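You operate a simulated robot arm through the tools that you are given. There is no shell and no other tool.

You are at the controls of a simulated robot arm. One attempt, no reset.

JOB
Slide the trinket box off the dull patch and wax the patch.
Fine: use the yellow cloth pad and put it back; close the tin. Set down upright: cloth pad. A coat counts when it lies all over at full strength: go over it till it gets no stronger.
Where things are to end (x, y in the base frame): trinket box within 0.03 m of [0.4, 0.02].
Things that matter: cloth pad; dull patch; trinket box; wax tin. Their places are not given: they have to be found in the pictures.

The check looks at the end state, three seconds after you hand in, the way a careful person would. Anything else that was tipped, shoved, dropped, spilled or broken makes it a failure. Flat cloth is picked up by pressing the open fingertips on it (5 to 10 N) and closing them slowly along it; thin cloth reads only 2 to 8 mm in the jaws.

ROBOT AND FRAMES
A 6-joint arm with a two-finger parallel gripper, fixed in place. Base frame: the origin is at the foot of the arm, x ahead of it, y to its left, z up; the work surface is at about z = 0.74. Lengths are in m, angles in degrees, forces in N, time in s.
With the tool pointing down near the work surface it reaches from about 0.2 to 0.64 m from the base axis. Its first joint turns from -66.0 to 66.0 degrees. Payload 2.7 kg.
The tool frame sits at the grasp point between the pads (the TCP): z along the fingers, y along the line on which they close. The tips reach 0.023 m beyond it. The gripper opens to 0.094 m. The fingers are 0.038 m wide and 0.01 m thick; the gripper's body (0.054 by 0.096 m) begins 0.039 m behind the TCP.
Orientation is that of the tool frame in the base frame, as a unit quaternion [x, y, z, w]. With the fingers straight down and closing along the base's y, the tool's x points along the base's -x, its y along +y and its z along -z.

CONTROLS
- The arm moves only by the tool arm_command. Its argument "plan" is a list of rows, each an object of numbers (a shift or turn left out is 0, a gripper value left out holds the last): "grip": the finger opening in m, from 0 to 0.094; "tx", "ty", "tz": the shift along the tool's x, y, z in m; "rx", "ry", "rz": the turn, a rotation vector about the tool's x, y, z in degrees. In form: [{"grip": .., "tx": .., "ty": .., "tz": .., "rx": .., "ry": .., "rz": ..}, ...]. A call has 1 to 20 rows; each row shifts and turns the commanded pose from where the row before left it, along the tool's axes as they then stand. Rows are played at 5 a second. More than 0.05 m and 8.6 degrees between two rows, or a gripper value outside its range, and nothing of the call is played. Where a pose cannot be reached the arm comes as near as it can. A force on the tool above 90 N (or 10 N above the force at the start of the call, whichever is more), or a blocked arm, ends the call early, and 0.2 s more pass. The fingers move at their own pace (about 0.045 m/s each) and stop on an object; they squeeze with about 20 N. The grip force told is the motor's: it shows also when the fingers shut on nothing. Time passes only in rows, and 0.2 s behind the last, so rows that do not move let the fingers close. It gives the time, the measured TCP pose, the force on the tool (base axes), the opening and the grip force at its end, in the units of the frame above (readings bear some noise), with the torque about the TCP (base axes, N m) and any sound that the robot's microphone picked up, and new pictures: "show" is both (left out), scene, wrist or none.
- Cameras (640 x 400 px; columns grow to the right, rows downward): "scene" is fixed at [0.0548, -0.4169, 1.412]; the picture's right is [0.93, -0.38, 0.00], its down [-0.18, -0.44, -0.88] and it looks along [0.33, 0.81, -0.48] (base axes); focal length 331 px, centre (320, 200). "wrist" rides on the gripper at [0.086, 0.016, -0.074] in the tool frame; the picture's right is [-0.18, 0.98, 0.00], its down [-0.58, -0.11, -0.81] and it looks along [-0.79, -0.15, 0.59] (tool axes); focal length 243 px, centre (320, 200).
- locate(camera, pixels): for up to 12 pixels [column, row] of the newest picture of that camera ("zoom" is the newest enlarged one), the place [x, y, z] in the base frame of the surface seen there, good to about 0.002 m. The clock stands still meanwhile.
- zoom(camera, box): a new picture of the part [left, top, right, bottom] of that camera's present view, enlarged. The clock stands still meanwhile.
- close_job(): hands the job in; it is judged then, once.

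Leave the gripper open and the arm clear of the work at the hand-in unless told otherwise.

The tools are called after ">>>" by a JSON object that holds its "name" and its "arguments". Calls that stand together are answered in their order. arm_command: Moves the arm, as the interface text tells. Its arguments: {"type":"object","properties":{"plan":{"type":"array"},"show":{"type":"string","enum":["both","scene","wrist","none"]}},"required":["plan"]} The other tools are called the same way: locate (camera, pixels) gives the place of the surface under pixels of a picture; zoom (camera, box) takes an enlarged picture of a part of a camera's view; close_job () hands the job in.

At the start:

```text
time: 0.0
tcp_pos: [0.4409, 0.0912, 1.1022]
ee_rot: [0.0, 1.0, 0.0, 0.0]
force: [1.1, 0.3, 0.9]
torque: [0.03, -0.04, -0.02]
opening: 0.0942
finger_force: 0.0
```

scene: 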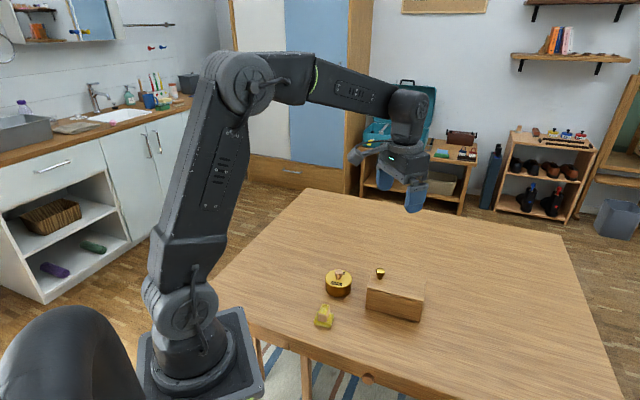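
wrist: 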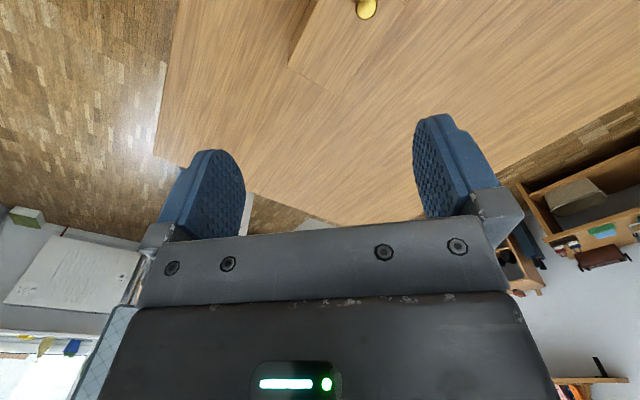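

In the scene picture I see a yellow tin near (338,282), a yellow cloth pad near (324,316) and a wooden box near (394,297) with a knob at (380,272). I'll zoom in on these first.

>>> {"name": "zoom", "arguments": {"camera": "scene", "box": [290, 240, 450, 340]}}

>>> {"name": "zoom", "arguments": {"camera": "wrist", "box": [240, 0, 440, 125]}}

```text
4.00 times, centred on (370, 290) of scene
```

zoom: 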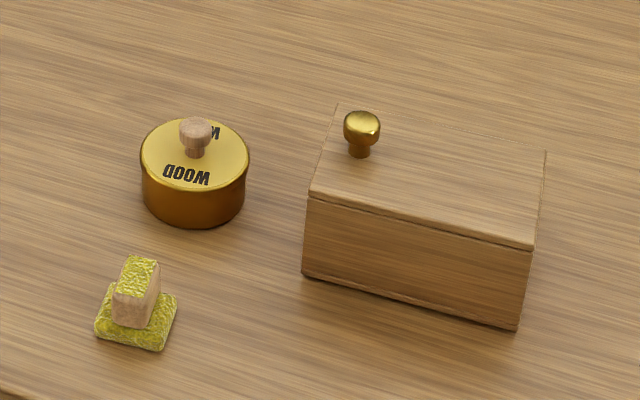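

```text
3.20 times, centred on (340, 62) of wrist
```

zoom: 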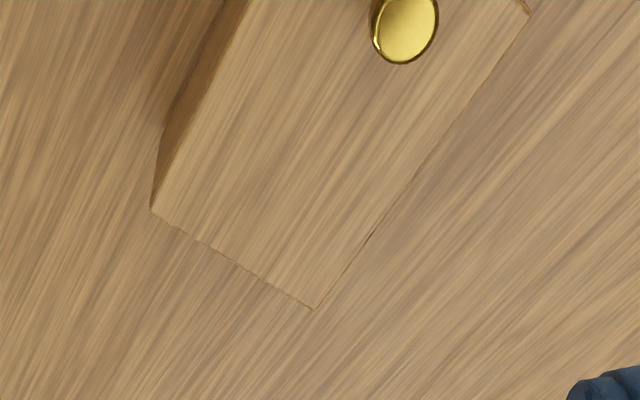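

The tin is closed with a wooden knob on its lid. The pad is a wooden-handled block on yellow cloth. The box has an off-centre brass knob. I'll zoom on the scene again so I can locate points in it.

>>> {"name": "zoom", "arguments": {"camera": "scene", "box": [290, 240, 450, 340]}}

```text
4.00 times, centred on (370, 290) of scene
```

zoom: 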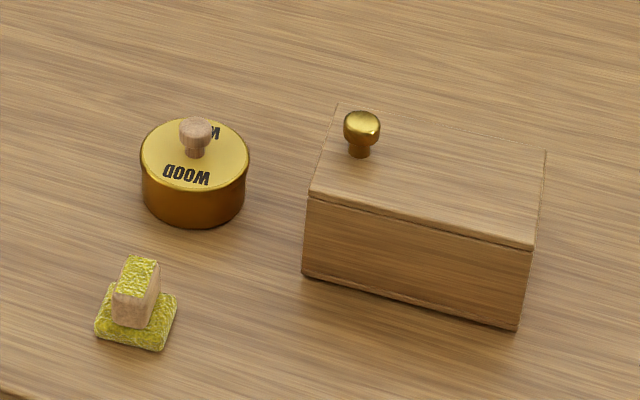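

Next I'll locate key points on the box corners, brass knob, tin and pad.

>>> {"name": "locate", "arguments": {"camera": "zoom", "pixels": [[312, 192], [530, 242], [543, 154], [340, 108], [361, 124], [304, 270], [516, 322], [425, 285], [360, 150], [420, 170]]}}

>>> {"name": "locate", "arguments": {"camera": "zoom", "pixels": [[195, 126], [195, 150], [195, 184], [145, 158], [246, 160], [195, 224], [140, 262], [135, 318], [98, 332], [162, 347], [174, 298], [112, 288]]}}

```text
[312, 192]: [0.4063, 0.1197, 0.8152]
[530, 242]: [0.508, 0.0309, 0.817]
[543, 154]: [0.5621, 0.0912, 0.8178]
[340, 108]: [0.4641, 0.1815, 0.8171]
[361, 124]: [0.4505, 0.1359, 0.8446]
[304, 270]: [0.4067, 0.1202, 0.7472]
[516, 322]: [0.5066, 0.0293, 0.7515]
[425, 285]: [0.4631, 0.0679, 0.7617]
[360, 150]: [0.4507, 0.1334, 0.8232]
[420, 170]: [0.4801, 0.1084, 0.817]
```

```text
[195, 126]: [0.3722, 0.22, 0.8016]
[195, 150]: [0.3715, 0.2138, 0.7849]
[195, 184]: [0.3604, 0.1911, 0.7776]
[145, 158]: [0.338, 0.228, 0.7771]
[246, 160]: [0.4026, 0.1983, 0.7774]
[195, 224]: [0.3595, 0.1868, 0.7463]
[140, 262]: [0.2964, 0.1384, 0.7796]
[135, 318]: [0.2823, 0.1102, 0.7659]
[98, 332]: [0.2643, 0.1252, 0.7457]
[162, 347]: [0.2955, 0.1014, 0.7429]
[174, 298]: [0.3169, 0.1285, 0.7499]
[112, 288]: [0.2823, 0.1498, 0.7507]
```

The box is about 0.136 × 0.083 × 0.077 m, centred near (0.485, 0.106), with its long axis along (0.75, -0.66). The target lies almost along its short axis, so I can straddle the box across that axis and slide it. I'll check the gripper shape and the knob height before going low.

>>> {"name": "zoom", "arguments": {"camera": "scene", "box": [330, 80, 458, 220]}}

>>> {"name": "zoom", "arguments": {"camera": "scene", "box": [350, 255, 414, 295]}}

```text
2.86 times, centred on (394, 150) of scene
```

zoom: 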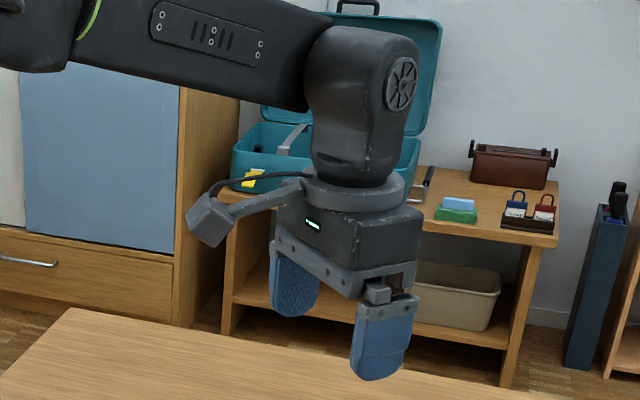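

```text
10.00 times, centred on (382, 275) of scene
```

zoom: 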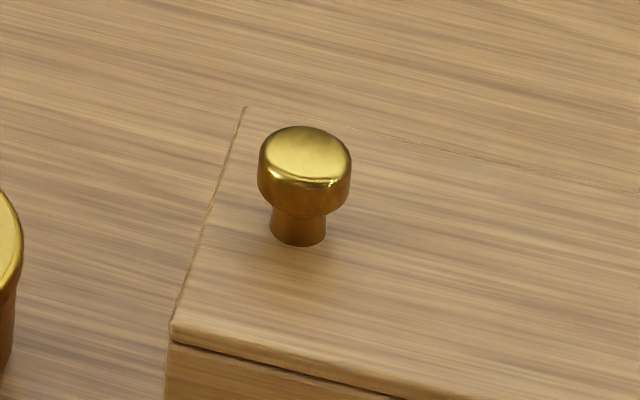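

>>> {"name": "locate", "arguments": {"camera": "zoom", "pixels": [[305, 150], [305, 135], [305, 200], [298, 235], [262, 170], [348, 175], [175, 330], [245, 110]]}}

```text
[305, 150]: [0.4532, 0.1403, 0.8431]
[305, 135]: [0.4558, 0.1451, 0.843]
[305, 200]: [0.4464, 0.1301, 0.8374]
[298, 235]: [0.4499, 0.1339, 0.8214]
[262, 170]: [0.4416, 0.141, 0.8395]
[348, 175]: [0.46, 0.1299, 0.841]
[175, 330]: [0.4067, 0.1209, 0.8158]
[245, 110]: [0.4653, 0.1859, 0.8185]
```

The knob top is at z = 0.843 and about 0.047 m from the box centre along the long axis. I'll move above the box and turn the tool 42° so the fingers close across the short side, then look again.

>>> {"name": "arm_command", "arguments": {"plan": [{"grip": 0.094, "tx": -0.0147, "ty": 0.005, "tz": 0.04}, {"tx": -0.0147, "ty": 0.005, "tz": 0.04}, {"tx": -0.0147, "ty": 0.0048, "tz": 0.04}, {"tz": 0.03, "rz": 8.4}, {"rz": 8.4}, {"rz": 8.4}, {"rz": 8.4}, {"rz": 8.4}, {}, {}]}}

```text
time: 2.2
tcp_pos: [0.4842, 0.1052, 0.9525]
ee_rot: [0.358, 0.934, 0.0, 0.0]
force: [-0.5, -0.2, -1.0]
torque: [-0.01, 0.0, -0.04]
opening: 0.0938
finger_force: 0.0
```

scene: 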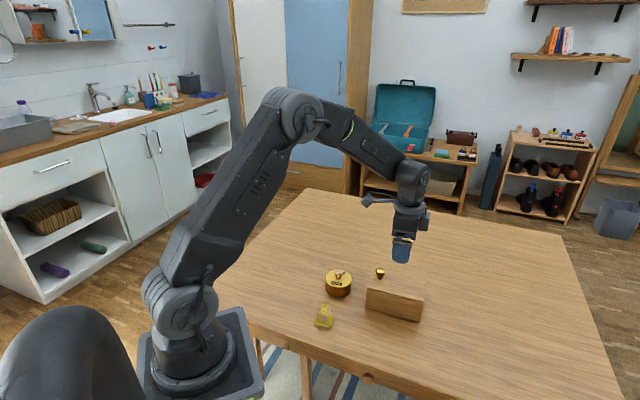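
wrist: 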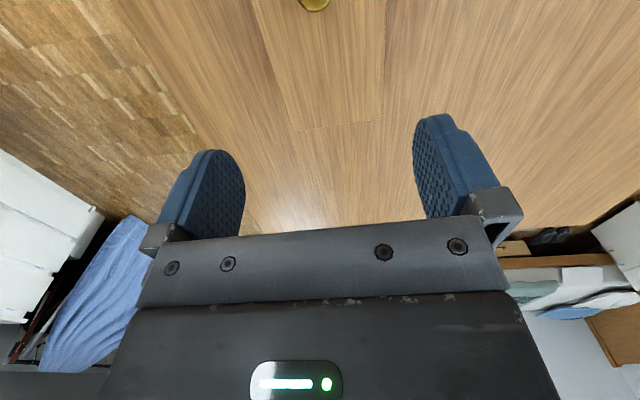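

The box top shows between (265,20) and (390,120) in the wrist view. I'll zoom in to measure its edges.

>>> {"name": "zoom", "arguments": {"camera": "wrist", "box": [220, 0, 428, 130]}}

```text
3.08 times, centred on (324, 65) of wrist
```

zoom: 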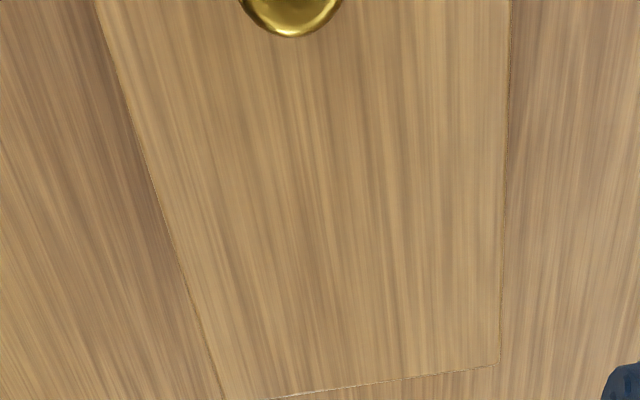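

>>> {"name": "locate", "arguments": {"camera": "zoom", "pixels": [[118, 60], [112, 60], [170, 240], [160, 240], [220, 390], [510, 60], [515, 60], [503, 240], [508, 240], [499, 355], [360, 380], [360, 390]]}}

```text
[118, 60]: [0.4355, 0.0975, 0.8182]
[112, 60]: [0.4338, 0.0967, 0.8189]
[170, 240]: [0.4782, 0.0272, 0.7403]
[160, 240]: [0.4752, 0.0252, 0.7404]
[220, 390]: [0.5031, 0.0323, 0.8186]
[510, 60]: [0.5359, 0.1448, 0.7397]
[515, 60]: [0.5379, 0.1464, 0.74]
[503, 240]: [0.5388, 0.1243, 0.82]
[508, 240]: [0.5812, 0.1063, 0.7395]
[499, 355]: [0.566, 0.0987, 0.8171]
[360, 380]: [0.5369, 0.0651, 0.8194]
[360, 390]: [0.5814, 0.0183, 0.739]
```

The two views put the box width between 0.083 and 0.091 m. That's too tight to straddle safely with a 0.094 m opening. I'll push it instead, with closed fingers against the middle of the far long side and the gripper body held above the lid. First I'll close, shift to the far side and lower with about 12 mm of clearance.

>>> {"name": "arm_command", "arguments": {"plan": [{"grip": 0.0, "ty": 0.037, "tx": 0.002, "rz": 0.5}, {"ty": 0.037}, {}, {}, {}, {}, {"tz": 0.04}, {"tz": 0.04}, {"tz": 0.04}, {"tz": 0.031}, {}, {}]}}

```text
time: 4.8
tcp_pos: [0.5327, 0.1619, 0.8018]
ee_rot: [0.362, 0.932, 0.0, 0.0]
force: [0.3, -0.1, 0.8]
torque: [0.0, 0.01, -0.02]
opening: 0.0
finger_force: 19.4
```

scene: 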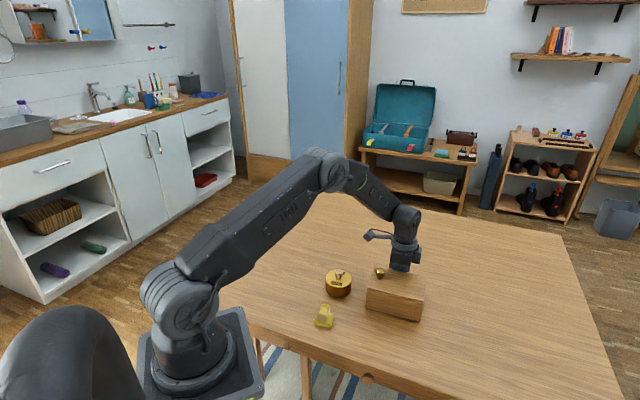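
wrist: 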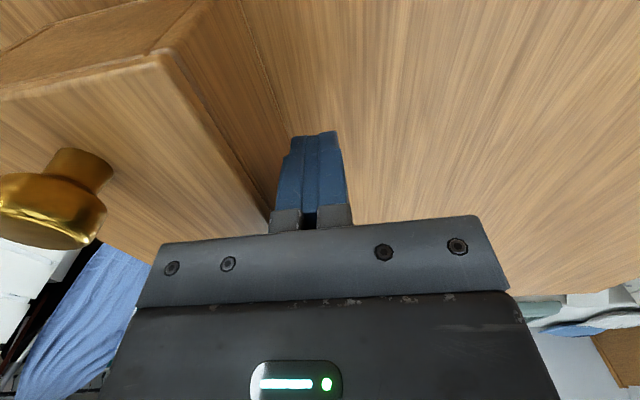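

The fingers are down beside the far face with the body above the lid. I'll start the push slowly and check how the box responds.

>>> {"name": "arm_command", "arguments": {"plan": [{"ty": -0.006}, {"ty": -0.006}, {"ty": -0.006}, {"ty": -0.006}, {"ty": -0.006}, {"ty": -0.006}, {"ty": -0.006}, {}]}}

```text
time: 6.6
tcp_pos: [0.5037, 0.1308, 0.8007]
ee_rot: [0.363, 0.932, 0.001, 0.001]
force: [3.5, 4.5, -1.0]
torque: [-0.02, -0.01, -0.03]
opening: 0.0
finger_force: 19.7
```

scene: 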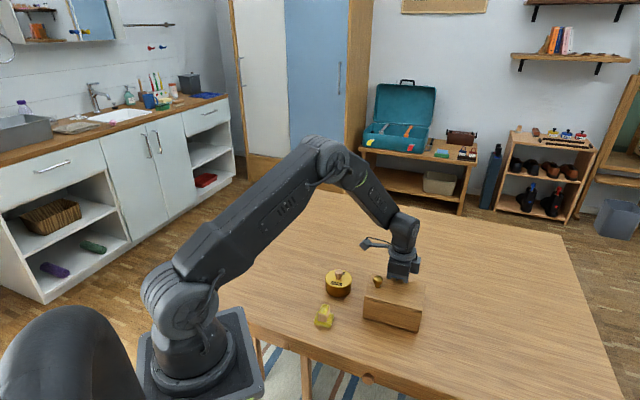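
wrist: 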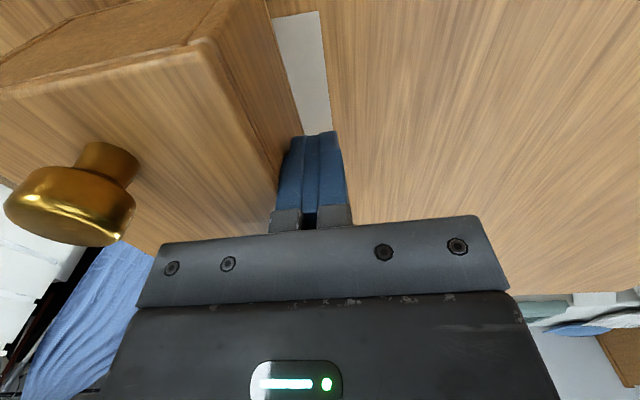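

The box slides with about 6 N, and a grey patch is appearing where it stood at (305,70) in the wrist view. I'll carry on pushing.

>>> {"name": "arm_command", "arguments": {"plan": [{"ty": -0.007}, {"ty": -0.007}, {"ty": -0.007}, {"ty": -0.007}, {"ty": -0.007}, {"ty": -0.007}, {"ty": -0.007}, {}]}}

```text
time: 8.4
tcp_pos: [0.4721, 0.0942, 0.801]
ee_rot: [0.363, 0.932, 0.002, 0.0]
force: [3.5, 4.2, 1.9]
torque: [-0.02, 0.06, -0.06]
opening: 0.0
finger_force: 20.2
```

scene: 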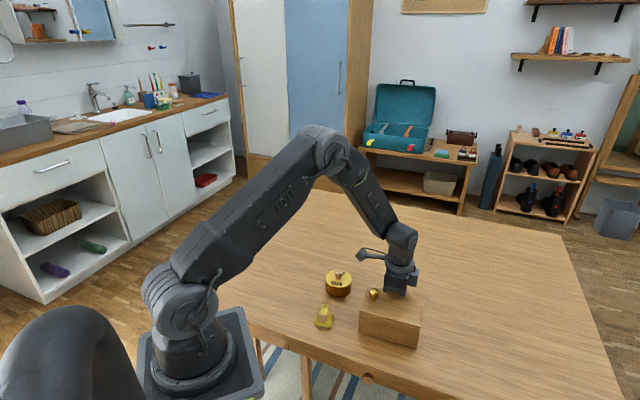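
wrist: 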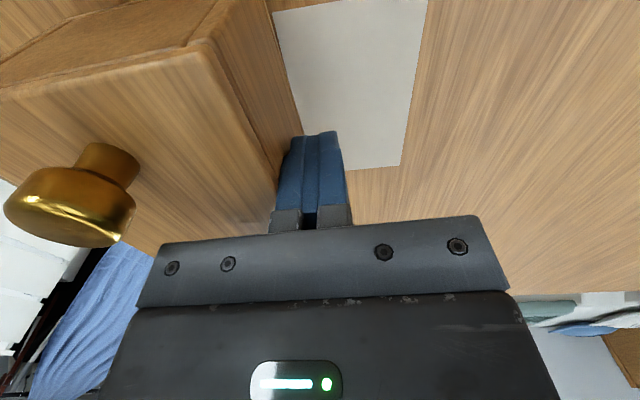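

It's tracking straight, with about 0.05 m left to push.

>>> {"name": "arm_command", "arguments": {"plan": [{"ty": -0.007}, {"ty": -0.007}, {"ty": -0.007}, {"ty": -0.007}, {"ty": -0.007}, {"ty": -0.007}, {"ty": -0.006}, {}]}}

```text
time: 10.2
tcp_pos: [0.4394, 0.0586, 0.8013]
ee_rot: [0.363, 0.932, 0.0, 0.0]
force: [2.6, 3.0, -0.5]
torque: [0.03, -0.02, -0.05]
opening: 0.0
finger_force: 19.8
```

scene: 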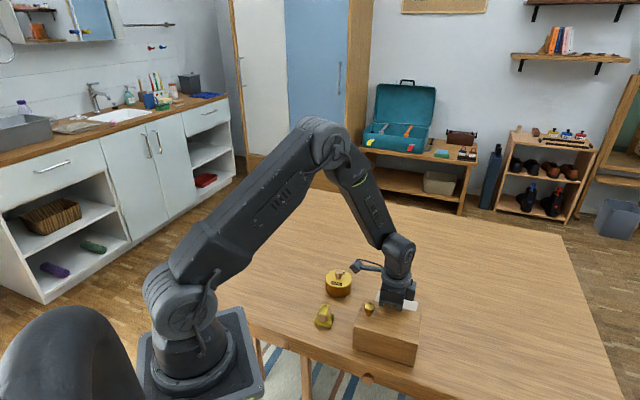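
wrist: 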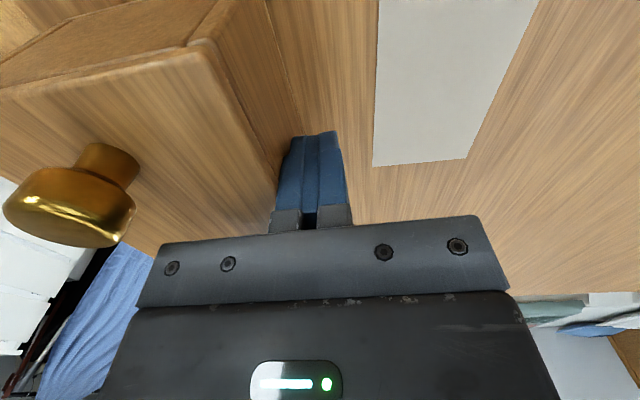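

The grey patch is fully exposed. I'll back off a little, raise the arm clear, and measure the box and patch.

>>> {"name": "arm_command", "arguments": {"plan": [{"ty": 0.008}, {"ty": 0.012}, {"tz": -0.04}, {"tz": -0.04}, {"tz": -0.04}, {"tz": -0.045}, {"ty": 0.04, "tx": 0.03}, {"ty": 0.04, "tx": 0.03}, {"ty": 0.02, "tx": 0.03}, {}, {}]}}

```text
time: 12.6
tcp_pos: [0.4537, 0.2081, 0.9674]
ee_rot: [0.362, 0.932, 0.0, 0.001]
force: [0.3, 0.1, -0.4]
torque: [0.0, 0.0, 0.0]
opening: 0.0
finger_force: 19.7
```

scene: 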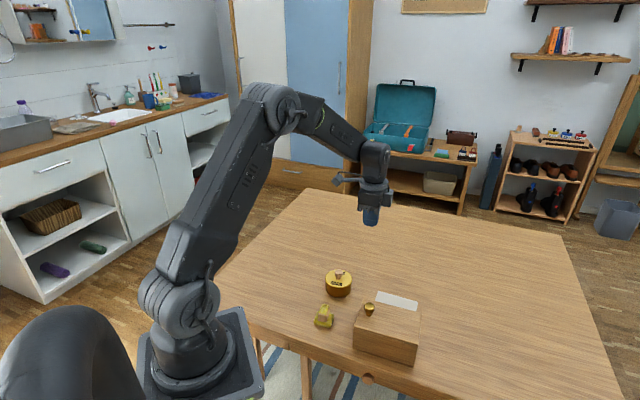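
wrist: 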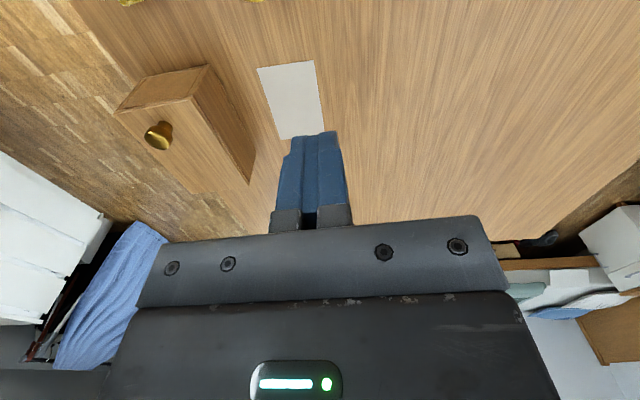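

>>> {"name": "zoom", "arguments": {"camera": "scene", "box": [300, 260, 460, 360]}}

>>> {"name": "zoom", "arguments": {"camera": "wrist", "box": [240, 40, 352, 150]}}

>>> {"name": "locate", "arguments": {"camera": "wrist", "pixels": [[258, 68], [313, 61], [322, 125], [280, 138], [288, 95]]}}

```text
4.00 times, centred on (380, 310) of scene
```

zoom: 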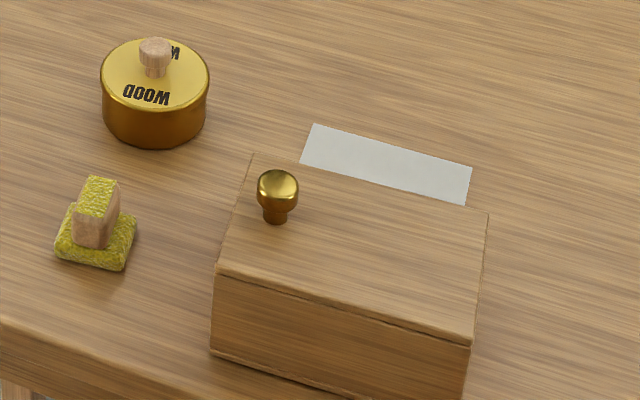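

```text
3.64 times, centred on (296, 95) of wrist
```

zoom: 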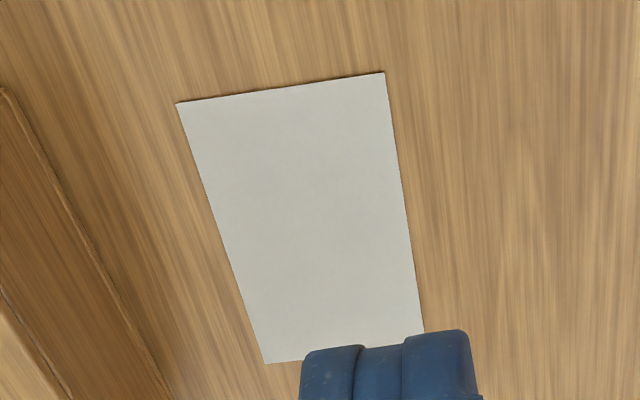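

```text
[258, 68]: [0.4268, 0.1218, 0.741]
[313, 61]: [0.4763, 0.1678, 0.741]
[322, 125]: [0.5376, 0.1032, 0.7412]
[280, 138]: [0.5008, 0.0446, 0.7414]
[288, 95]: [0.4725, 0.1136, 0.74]
```

>>> {"name": "locate", "arguments": {"camera": "zoom", "pixels": [[180, 106], [383, 75], [423, 325], [268, 360], [310, 220], [100, 250]]}}

>>> {"name": "locate", "arguments": {"camera": "scene", "pixels": [[354, 327], [417, 342], [422, 314], [363, 299], [380, 320], [369, 306], [378, 292], [417, 302]]}}

```text
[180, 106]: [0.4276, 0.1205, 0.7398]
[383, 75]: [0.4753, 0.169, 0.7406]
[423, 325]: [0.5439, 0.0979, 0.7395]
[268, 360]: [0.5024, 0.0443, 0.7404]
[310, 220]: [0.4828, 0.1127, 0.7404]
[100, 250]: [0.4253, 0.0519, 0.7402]
```

```text
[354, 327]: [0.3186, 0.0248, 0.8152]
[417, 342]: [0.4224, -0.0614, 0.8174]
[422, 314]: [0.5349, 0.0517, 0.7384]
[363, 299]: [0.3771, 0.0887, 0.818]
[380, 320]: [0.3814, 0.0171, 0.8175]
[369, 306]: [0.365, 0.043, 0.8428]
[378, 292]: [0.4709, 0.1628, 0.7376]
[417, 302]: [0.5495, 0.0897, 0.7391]
```

The box centre is now about (0.400, 0.014), which is on target. The patch is about 0.107 × 0.068 m, centred at (0.489, 0.107), with its long axis near -44°. Next I'll look closely at the pad and tin and check for free table space for the lid.

>>> {"name": "zoom", "arguments": {"camera": "scene", "box": [308, 296, 340, 332]}}

>>> {"name": "locate", "arguments": {"camera": "zoom", "pixels": [[320, 200], [260, 100], [350, 110], [240, 200], [300, 320], [380, 200]]}}

>>> {"name": "locate", "arguments": {"camera": "scene", "pixels": [[270, 265], [290, 250], [320, 240], [360, 250], [430, 270], [225, 280]]}}

```text
11.11 times, centred on (324, 314) of scene
```

zoom: 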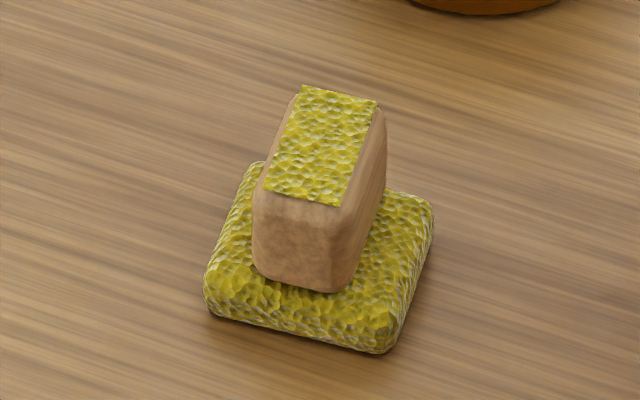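

```text
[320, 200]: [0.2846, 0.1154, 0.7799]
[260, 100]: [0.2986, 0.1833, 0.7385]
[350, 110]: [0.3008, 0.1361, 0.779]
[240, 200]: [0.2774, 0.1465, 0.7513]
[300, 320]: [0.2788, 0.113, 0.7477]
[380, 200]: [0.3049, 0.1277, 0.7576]
```

```text
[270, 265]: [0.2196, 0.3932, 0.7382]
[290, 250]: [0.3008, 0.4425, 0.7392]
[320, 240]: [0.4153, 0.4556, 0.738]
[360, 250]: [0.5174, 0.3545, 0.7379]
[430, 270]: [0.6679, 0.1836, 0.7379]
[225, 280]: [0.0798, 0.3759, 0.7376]
```

>>> {"name": "locate", "arguments": {"camera": "zoom", "pixels": [[303, 90], [374, 103], [340, 203], [266, 186], [255, 200], [340, 220], [383, 120], [330, 288], [208, 305], [385, 347], [432, 210], [255, 168]]}}

>>> {"name": "zoom", "arguments": {"camera": "scene", "box": [318, 262, 358, 302]}}

```text
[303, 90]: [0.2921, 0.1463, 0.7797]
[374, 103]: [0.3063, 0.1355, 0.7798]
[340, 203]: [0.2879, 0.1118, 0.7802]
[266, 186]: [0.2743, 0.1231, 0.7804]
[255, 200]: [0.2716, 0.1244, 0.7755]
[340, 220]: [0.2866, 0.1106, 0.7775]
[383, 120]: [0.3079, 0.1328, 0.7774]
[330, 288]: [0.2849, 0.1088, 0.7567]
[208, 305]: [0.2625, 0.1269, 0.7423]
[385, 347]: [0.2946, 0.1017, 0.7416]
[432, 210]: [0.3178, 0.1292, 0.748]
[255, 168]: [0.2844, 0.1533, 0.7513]
```

```text
10.00 times, centred on (338, 282) of scene
```

zoom: 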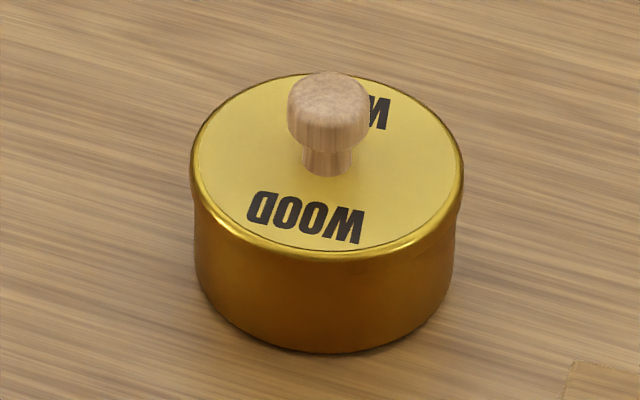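

The pad is centred near (0.290, 0.1285) and its handle's thin axis lies at about -37°. Now I'll take tin measurements from the newest zoom.

>>> {"name": "locate", "arguments": {"camera": "zoom", "pixels": [[200, 160], [455, 165], [327, 78], [327, 245], [327, 85], [327, 75], [327, 140], [292, 110], [367, 110], [327, 170], [327, 350], [327, 185]]}}

```text
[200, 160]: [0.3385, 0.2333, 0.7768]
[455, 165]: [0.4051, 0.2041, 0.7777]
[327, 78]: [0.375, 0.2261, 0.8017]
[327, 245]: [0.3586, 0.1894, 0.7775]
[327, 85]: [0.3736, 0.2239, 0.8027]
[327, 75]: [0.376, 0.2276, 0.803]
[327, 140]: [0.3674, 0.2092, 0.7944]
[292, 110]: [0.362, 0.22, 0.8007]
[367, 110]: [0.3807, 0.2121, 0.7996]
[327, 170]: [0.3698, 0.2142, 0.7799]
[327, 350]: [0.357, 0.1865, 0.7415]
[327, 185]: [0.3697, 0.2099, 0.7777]
```

The tin's knob is centred at about (0.3718, 0.2183) with its top at z = 0.803, and the lid top is at 0.777. I'll open the fingers and move above the knob.

>>> {"name": "arm_command", "arguments": {"plan": [{"grip": 0.05, "tx": 0.0337, "ty": -0.0239}, {"tx": 0.0336, "ty": -0.0239}, {"tz": 0.04}, {"tz": 0.04}, {}, {}]}}

```text
time: 14.0
tcp_pos: [0.3695, 0.2183, 0.887]
ee_rot: [0.362, 0.932, 0.0, 0.0]
force: [0.0, 0.6, -0.7]
torque: [0.01, 0.0, -0.01]
opening: 0.0503
finger_force: 0.1
```

scene: 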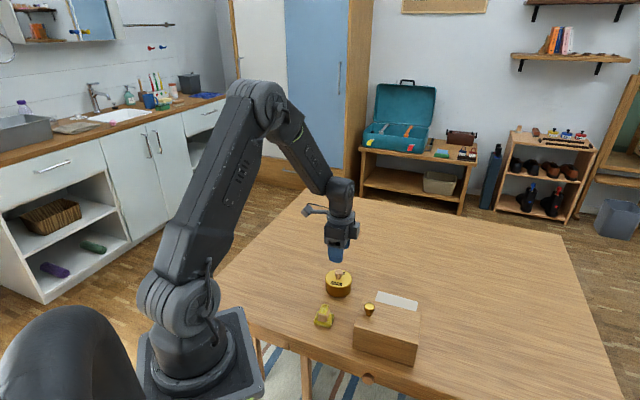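
wrist: 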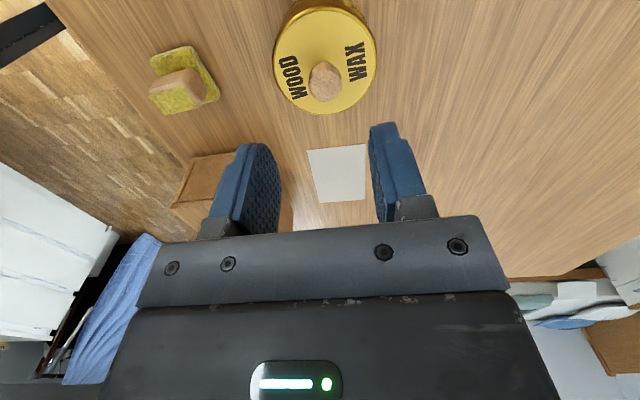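

The tin is visible in the wrist view, knob near (324,80). I'll refine its position and also the pad's.

>>> {"name": "locate", "arguments": {"camera": "wrist", "pixels": [[324, 75], [325, 92], [311, 80], [340, 80], [274, 55], [376, 45], [330, 113], [176, 83], [202, 92], [195, 72], [155, 92]]}}

>>> {"name": "zoom", "arguments": {"camera": "wrist", "box": [260, 0, 392, 120]}}

```text
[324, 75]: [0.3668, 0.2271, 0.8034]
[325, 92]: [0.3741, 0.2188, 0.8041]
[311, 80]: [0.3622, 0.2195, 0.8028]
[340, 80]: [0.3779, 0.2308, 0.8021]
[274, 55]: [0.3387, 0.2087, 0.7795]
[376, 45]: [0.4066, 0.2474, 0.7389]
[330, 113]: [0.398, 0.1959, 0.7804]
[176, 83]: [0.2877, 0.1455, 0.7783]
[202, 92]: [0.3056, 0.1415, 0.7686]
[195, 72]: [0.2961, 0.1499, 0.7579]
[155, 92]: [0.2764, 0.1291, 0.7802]
```

```text
3.33 times, centred on (326, 60) of wrist
```

zoom: 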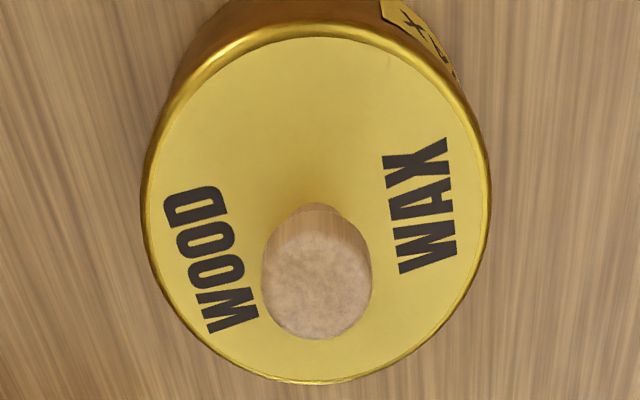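

>>> {"name": "locate", "arguments": {"camera": "zoom", "pixels": [[268, 285], [365, 285], [318, 240], [318, 334], [318, 290], [145, 215], [488, 200], [320, 40], [300, 378]]}}

```text
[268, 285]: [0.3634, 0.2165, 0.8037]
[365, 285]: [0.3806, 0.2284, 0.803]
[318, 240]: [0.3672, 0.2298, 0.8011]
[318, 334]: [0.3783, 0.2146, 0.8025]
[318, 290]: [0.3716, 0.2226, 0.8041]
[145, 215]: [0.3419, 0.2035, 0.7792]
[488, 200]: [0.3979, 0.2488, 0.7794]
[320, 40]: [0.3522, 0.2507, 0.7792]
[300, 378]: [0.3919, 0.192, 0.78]
```

I'm taking the knob centre as about (0.372, 0.220). I'll lower so the tips end about 3 mm above the lid, then close slowly on the knob.

>>> {"name": "arm_command", "arguments": {"plan": [{"grip": 0.05, "tx": -0.0007, "ty": 0.003, "tz": 0.03}, {"tz": 0.03}, {"tz": 0.023}, {}, {"grip": 0.04}, {"grip": 0.03}, {"grip": 0.024}, {"grip": 0.02}, {"grip": 0.016}, {"grip": 0.01}, {}, {}]}}

```text
time: 16.6
tcp_pos: [0.3736, 0.2217, 0.8036]
ee_rot: [0.362, 0.932, 0.0, 0.0]
force: [-0.6, 0.0, -0.2]
torque: [-0.04, 0.01, -0.03]
opening: 0.0217
finger_force: 19.9
heard: snap
```

scene: 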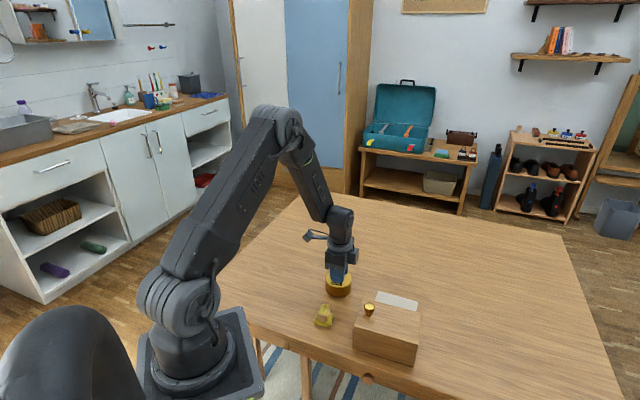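
wrist: 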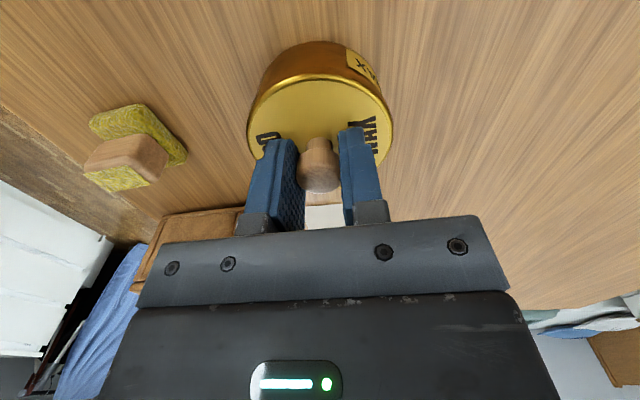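

I heard a snap while the fingers closed, and the opening reads 0.0217, so the knob is held. I'll check how it sits before lifting.

>>> {"name": "zoom", "arguments": {"camera": "wrist", "box": [230, 30, 410, 230]}}

>>> {"name": "zoom", "arguments": {"camera": "scene", "box": [308, 250, 368, 305]}}

```text
2.00 times, centred on (320, 130) of wrist
```

zoom: 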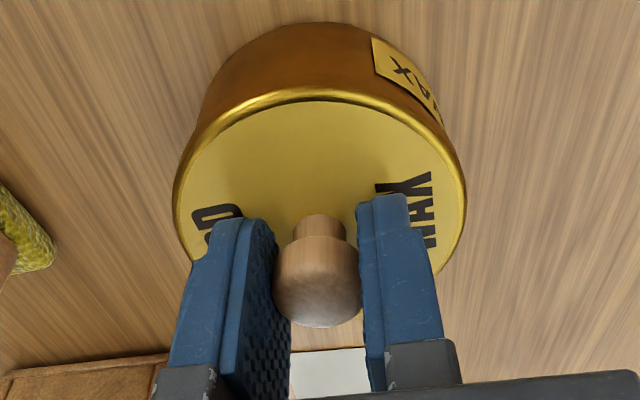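

```text
7.27 times, centred on (338, 278) of scene
```

zoom: 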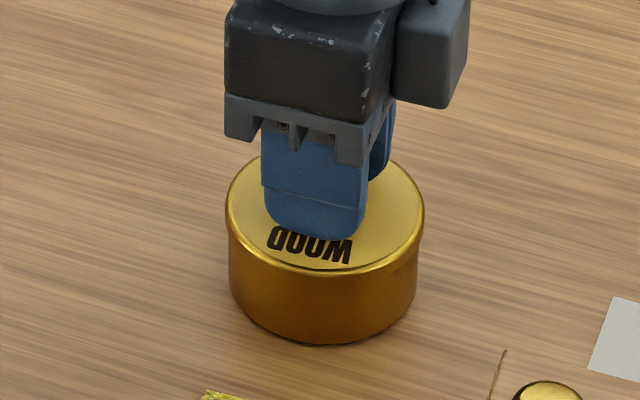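

The knob sits between the fingers and the tips are just above the lid. I'll lift slowly and watch whether the lid comes away or the whole tin follows.

>>> {"name": "arm_command", "arguments": {"plan": [{"tz": -0.003}, {"tz": -0.003}, {"tz": -0.004}, {"tz": -0.005}, {"tz": -0.005}, {}]}}

>>> {"name": "zoom", "arguments": {"camera": "scene", "box": [308, 250, 368, 305]}}

```text
time: 18.0
tcp_pos: [0.3737, 0.2208, 0.8236]
ee_rot: [0.363, 0.932, 0.0, 0.0]
force: [-0.5, -0.3, -0.9]
torque: [-0.04, -0.02, 0.05]
opening: 0.0219
finger_force: 19.5
```

scene: 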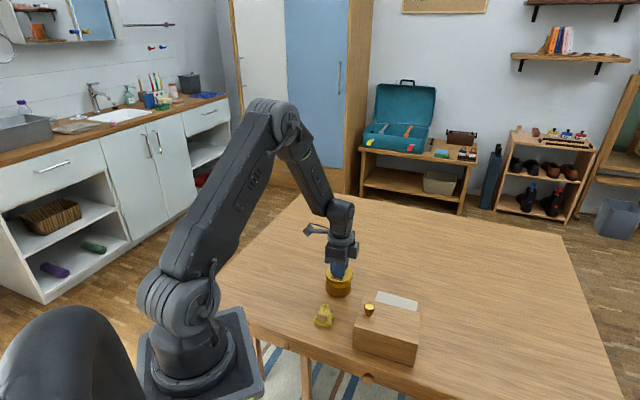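
wrist: 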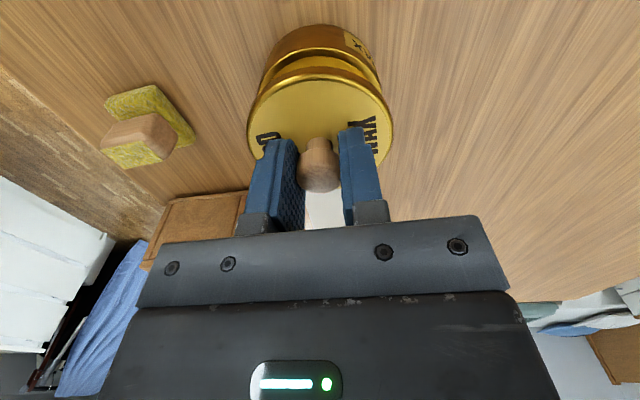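

```text
7.27 times, centred on (338, 278) of scene
```

zoom: 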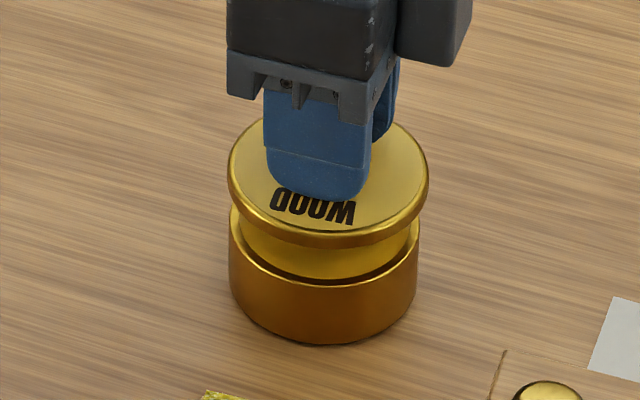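

The lid comes away cleanly and the tin stays put. I'll lift it higher, carry it to the open table at about (0.40, 0.35), and look before lowering.

>>> {"name": "arm_command", "arguments": {"plan": [{"tz": -0.02}, {"tz": -0.03}, {"tz": -0.02}, {"tx": 0.0174, "ty": 0.0282}, {"tx": 0.0174, "ty": 0.0282}, {"tx": 0.0174, "ty": 0.0282}, {"tx": 0.0174, "ty": 0.0282}, {}, {"tz": 0.03}, {"tz": 0.03}, {"tz": 0.015}, {}, {}]}}

>>> {"name": "zoom", "arguments": {"camera": "scene", "box": [300, 200, 400, 310]}}

```text
time: 20.8
tcp_pos: [0.3982, 0.3501, 0.8191]
ee_rot: [0.363, 0.932, -0.001, 0.0]
force: [-0.5, -0.4, 0.0]
torque: [-0.02, 0.01, -0.01]
opening: 0.0218
finger_force: 20.1
```

scene: 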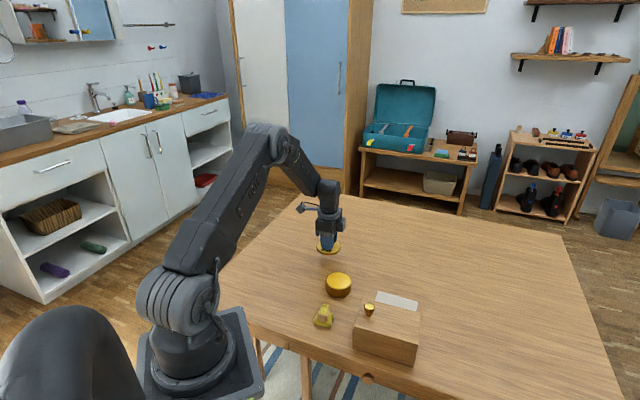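
wrist: 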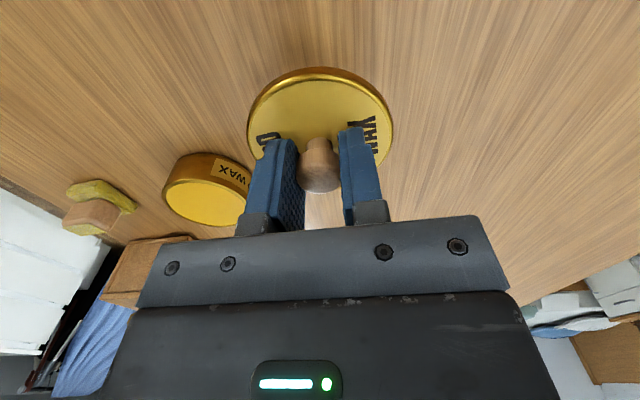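

```text
3.64 times, centred on (350, 255) of scene
```

zoom: 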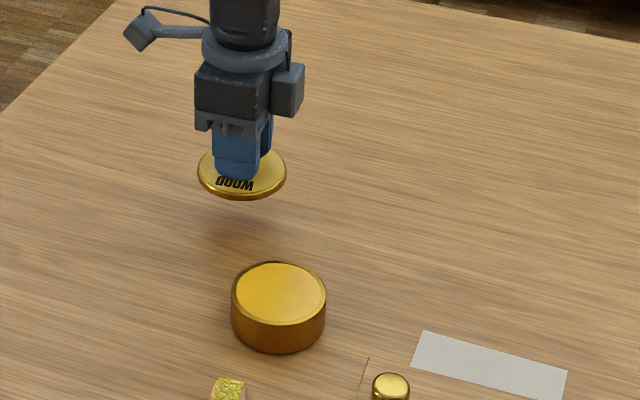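

The wax fills the tin near its rim. The lid is about 6 mm thick, so it should touch after roughly 0.046 m. I'll lower most of the way, then feel for contact.

>>> {"name": "arm_command", "arguments": {"plan": [{"tz": 0.02}, {"tz": 0.015}, {"tz": 0.005}, {"tz": 0.002}, {}], "show": "wrist"}}

>>> {"name": "zoom", "arguments": {"camera": "scene", "box": [300, 210, 360, 265]}}

```text
time: 22.0
tcp_pos: [0.3986, 0.3511, 0.7771]
ee_rot: [0.362, 0.932, 0.0, -0.001]
force: [0.4, 0.0, -0.1]
torque: [0.01, -0.01, 0.02]
opening: 0.0219
finger_force: 19.6
```

wrist: 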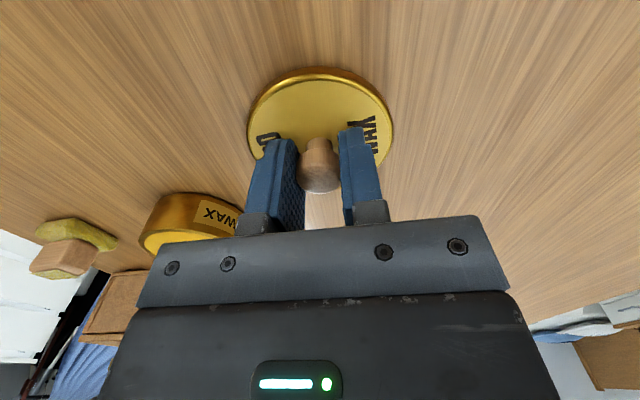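

```text
7.27 times, centred on (330, 238) of scene
```

zoom: 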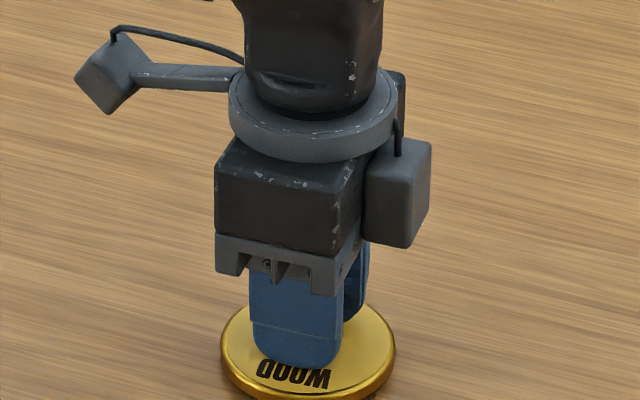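

>>> {"name": "arm_command", "arguments": {"plan": [{"tz": 0.001}, {"tz": 0.001}, {"tz": 0.001}, {}], "show": "none"}}

>>> {"name": "locate", "arguments": {"camera": "scene", "pixels": [[328, 252], [325, 254], [334, 250], [322, 247]]}}

```text
time: 23.0
tcp_pos: [0.3984, 0.3508, 0.7737]
ee_rot: [0.363, 0.932, 0.0, 0.0]
force: [-0.3, 0.4, 0.2]
torque: [0.0, 0.02, 0.01]
opening: 0.0219
finger_force: 19.7
```

```text
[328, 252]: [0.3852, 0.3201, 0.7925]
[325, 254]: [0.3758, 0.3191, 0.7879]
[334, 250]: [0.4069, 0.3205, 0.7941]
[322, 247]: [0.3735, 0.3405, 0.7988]
```

No contact yet; the lid top is at about 0.748. I'll continue in 1 mm steps.

>>> {"name": "arm_command", "arguments": {"plan": [{"tz": 0.001}, {"tz": 0.001}, {}], "show": "scene"}}

>>> {"name": "zoom", "arguments": {"camera": "scene", "box": [310, 235, 350, 265]}}

```text
time: 23.8
tcp_pos: [0.3992, 0.3501, 0.7715]
ee_rot: [0.363, 0.932, 0.0, 0.0]
force: [0.4, 0.1, -0.4]
torque: [0.01, 0.0, 0.04]
opening: 0.0218
finger_force: 20.3
```

scene: 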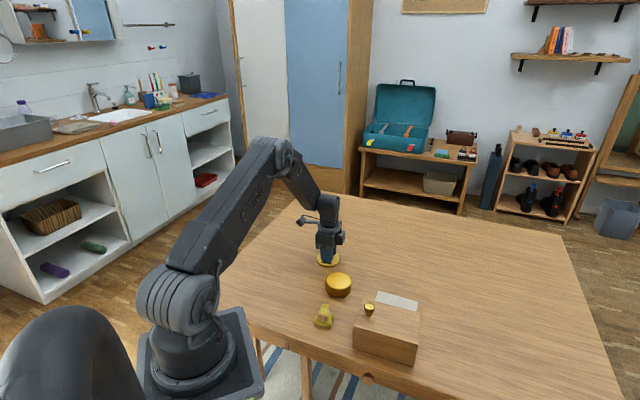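

```text
13.33 times, centred on (330, 250) of scene
```

zoom: 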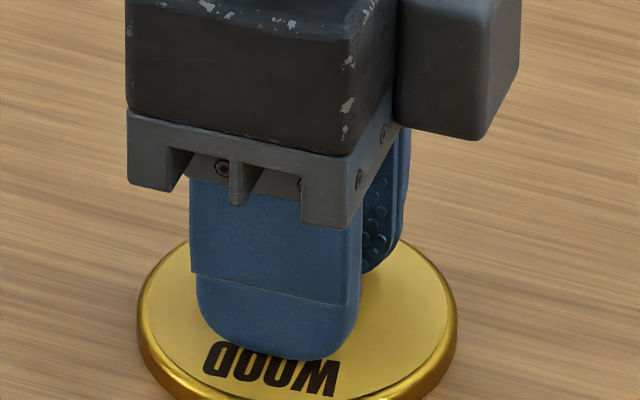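

>>> {"name": "arm_command", "arguments": {"plan": [{"tz": 0.001}, {}], "show": "none"}}

>>> {"name": "locate", "arguments": {"camera": "scene", "pixels": [[328, 265], [321, 259], [341, 260], [329, 268]]}}

```text
time: 24.4
tcp_pos: [0.3989, 0.35, 0.7702]
ee_rot: [0.363, 0.932, 0.001, 0.0]
force: [-3.3, -1.8, 7.4]
torque: [-0.06, 0.07, -0.02]
opening: 0.0219
finger_force: 19.9
```

```text
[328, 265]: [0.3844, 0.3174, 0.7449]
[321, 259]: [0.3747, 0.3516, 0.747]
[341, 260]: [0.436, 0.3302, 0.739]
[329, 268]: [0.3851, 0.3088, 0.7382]
```

Contact reads 7 N at TCP z = 0.770, so the lid is on the table. I'll release and rise.

>>> {"name": "arm_command", "arguments": {"plan": [{"tz": -0.001}, {"grip": 0.03}, {"grip": 0.05}, {}, {"tz": -0.03}, {"tz": -0.04}, {"tz": -0.04}, {"tz": -0.04}, {}]}}

```text
time: 26.4
tcp_pos: [0.3984, 0.3493, 0.9223]
ee_rot: [0.362, 0.932, 0.0, 0.001]
force: [-0.8, -0.5, -0.2]
torque: [-0.01, -0.01, -0.02]
opening: 0.05
finger_force: 0.0
```

scene: 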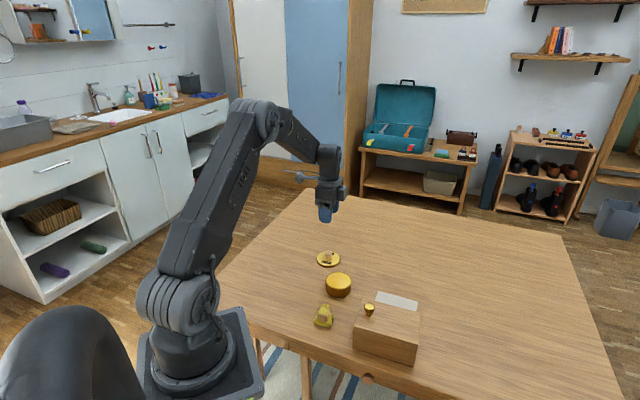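
wrist: 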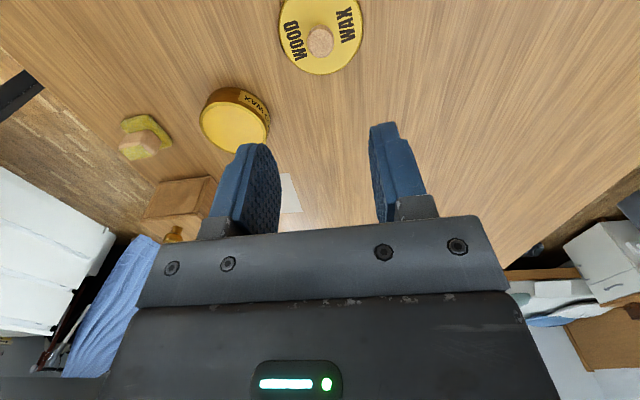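

The lid lies flat. I'll measure the wax surface and rim of the open tin.

>>> {"name": "zoom", "arguments": {"camera": "scene", "box": [308, 245, 372, 335]}}

>>> {"name": "zoom", "arguments": {"camera": "scene", "box": [318, 262, 358, 302]}}

>>> {"name": "locate", "arguments": {"camera": "zoom", "pixels": [[195, 190], [460, 190], [327, 110], [327, 262], [215, 190], [440, 190], [327, 190], [327, 240], [327, 130], [327, 350]]}}

```text
4.44 times, centred on (340, 290) of scene
```

zoom: 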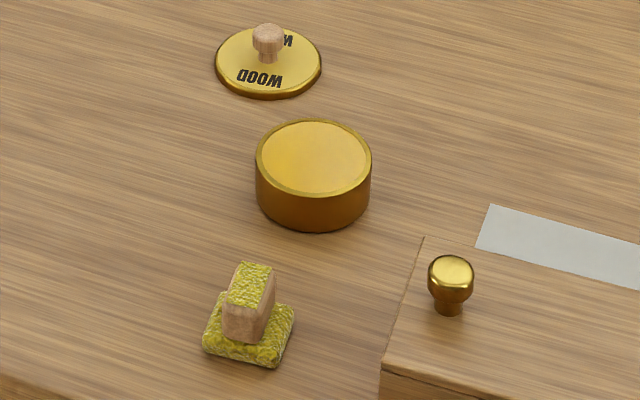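

```text
10.00 times, centred on (338, 282) of scene
```

zoom: 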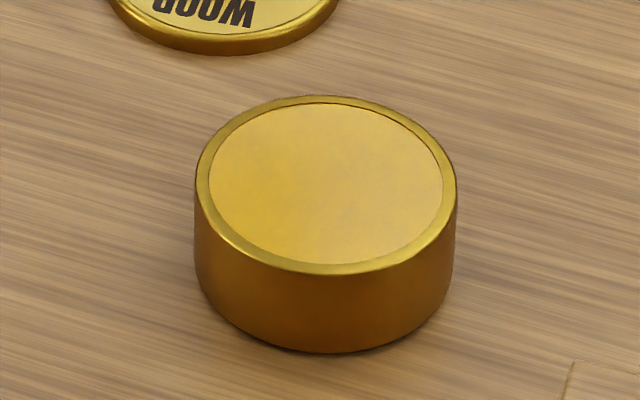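

```text
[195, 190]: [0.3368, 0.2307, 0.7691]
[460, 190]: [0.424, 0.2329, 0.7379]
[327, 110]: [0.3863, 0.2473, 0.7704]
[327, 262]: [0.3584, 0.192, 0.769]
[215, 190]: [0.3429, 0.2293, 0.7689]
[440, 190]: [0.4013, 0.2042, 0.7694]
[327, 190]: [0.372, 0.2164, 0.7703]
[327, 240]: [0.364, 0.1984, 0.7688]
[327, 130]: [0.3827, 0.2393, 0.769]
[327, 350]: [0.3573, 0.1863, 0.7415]
```

The wax surface is flush with the rim at z ≈ 0.769, and the tin centre is about (0.372, 0.2195). Now I'll move above the pad at (0.290, 0.1285) and turn so the fingers close across the handle's thin axis.

>>> {"name": "arm_command", "arguments": {"plan": [{"grip": 0.06, "tx": -0.01155, "ty": -0.0393}, {"tx": -0.01155, "ty": -0.0393}, {"tx": -0.01155, "ty": -0.0393}, {"tx": -0.01155, "ty": -0.0393}, {"tx": -0.01155, "ty": -0.0393}, {"tx": -0.01155, "ty": -0.0393}, {"rz": -7.96}, {"rz": -7.96}, {"rz": -7.96}, {"rz": -7.96}, {"rz": -7.96}, {"rz": -7.96}, {"rz": -7.96}, {"rz": -7.96}, {"rz": -7.96}, {"rz": -7.96}, {"rz": -7.96}, {"rz": -7.96}, {}, {}]}}

```text
time: 30.6
tcp_pos: [0.2894, 0.1314, 0.9222]
ee_rot: [-0.447, 0.895, 0.0, 0.0]
force: [-0.5, 0.5, 0.0]
torque: [0.0, -0.02, -0.02]
opening: 0.0599
finger_force: 0.0
```

scene: 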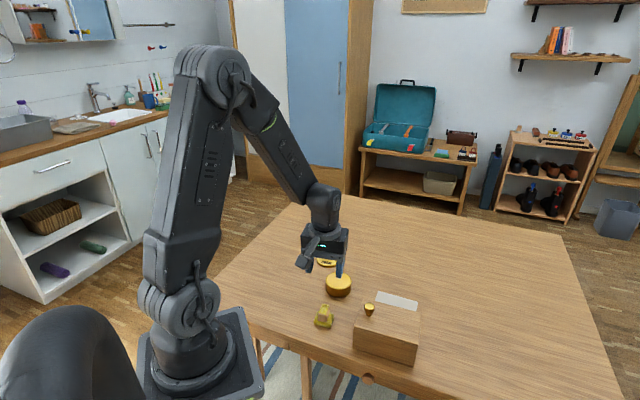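
wrist: 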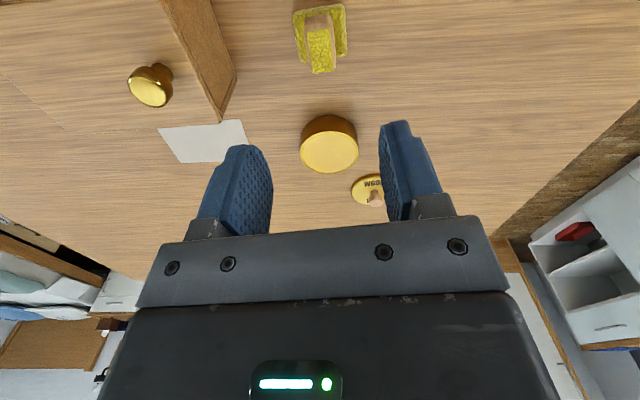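

>>> {"name": "zoom", "arguments": {"camera": "wrist", "box": [270, 0, 370, 85]}}

>>> {"name": "locate", "arguments": {"camera": "zoom", "pixels": [[235, 170], [395, 155], [420, 320], [290, 345], [330, 250], [150, 50], [495, 40], [180, 270], [495, 240]]}}

```text
4.71 times, centred on (320, 42) of wrist
```

zoom: 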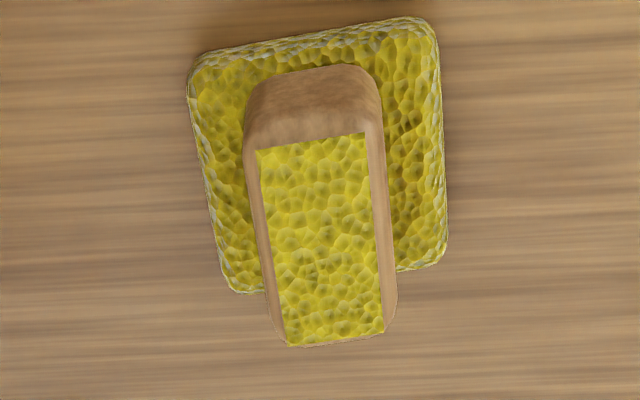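

```text
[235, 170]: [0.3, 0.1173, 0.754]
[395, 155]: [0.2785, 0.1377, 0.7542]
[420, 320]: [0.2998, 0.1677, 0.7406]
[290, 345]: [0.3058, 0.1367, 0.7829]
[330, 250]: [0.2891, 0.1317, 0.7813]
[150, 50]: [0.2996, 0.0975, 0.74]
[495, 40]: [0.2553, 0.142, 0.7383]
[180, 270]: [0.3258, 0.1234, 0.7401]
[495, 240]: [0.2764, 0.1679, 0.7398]
```

>>> {"name": "locate", "arguments": {"camera": "zoom", "pixels": [[262, 158], [362, 140], [378, 328], [292, 340], [195, 75], [430, 30], [440, 255], [232, 282], [252, 200], [378, 180]]}}

```text
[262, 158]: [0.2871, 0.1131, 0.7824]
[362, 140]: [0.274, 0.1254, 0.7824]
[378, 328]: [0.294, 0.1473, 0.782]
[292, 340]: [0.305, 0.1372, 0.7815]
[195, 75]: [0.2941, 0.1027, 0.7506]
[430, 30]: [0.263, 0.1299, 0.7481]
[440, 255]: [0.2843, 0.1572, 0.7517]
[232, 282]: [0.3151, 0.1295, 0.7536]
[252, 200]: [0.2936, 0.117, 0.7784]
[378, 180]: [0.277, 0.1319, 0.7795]
```

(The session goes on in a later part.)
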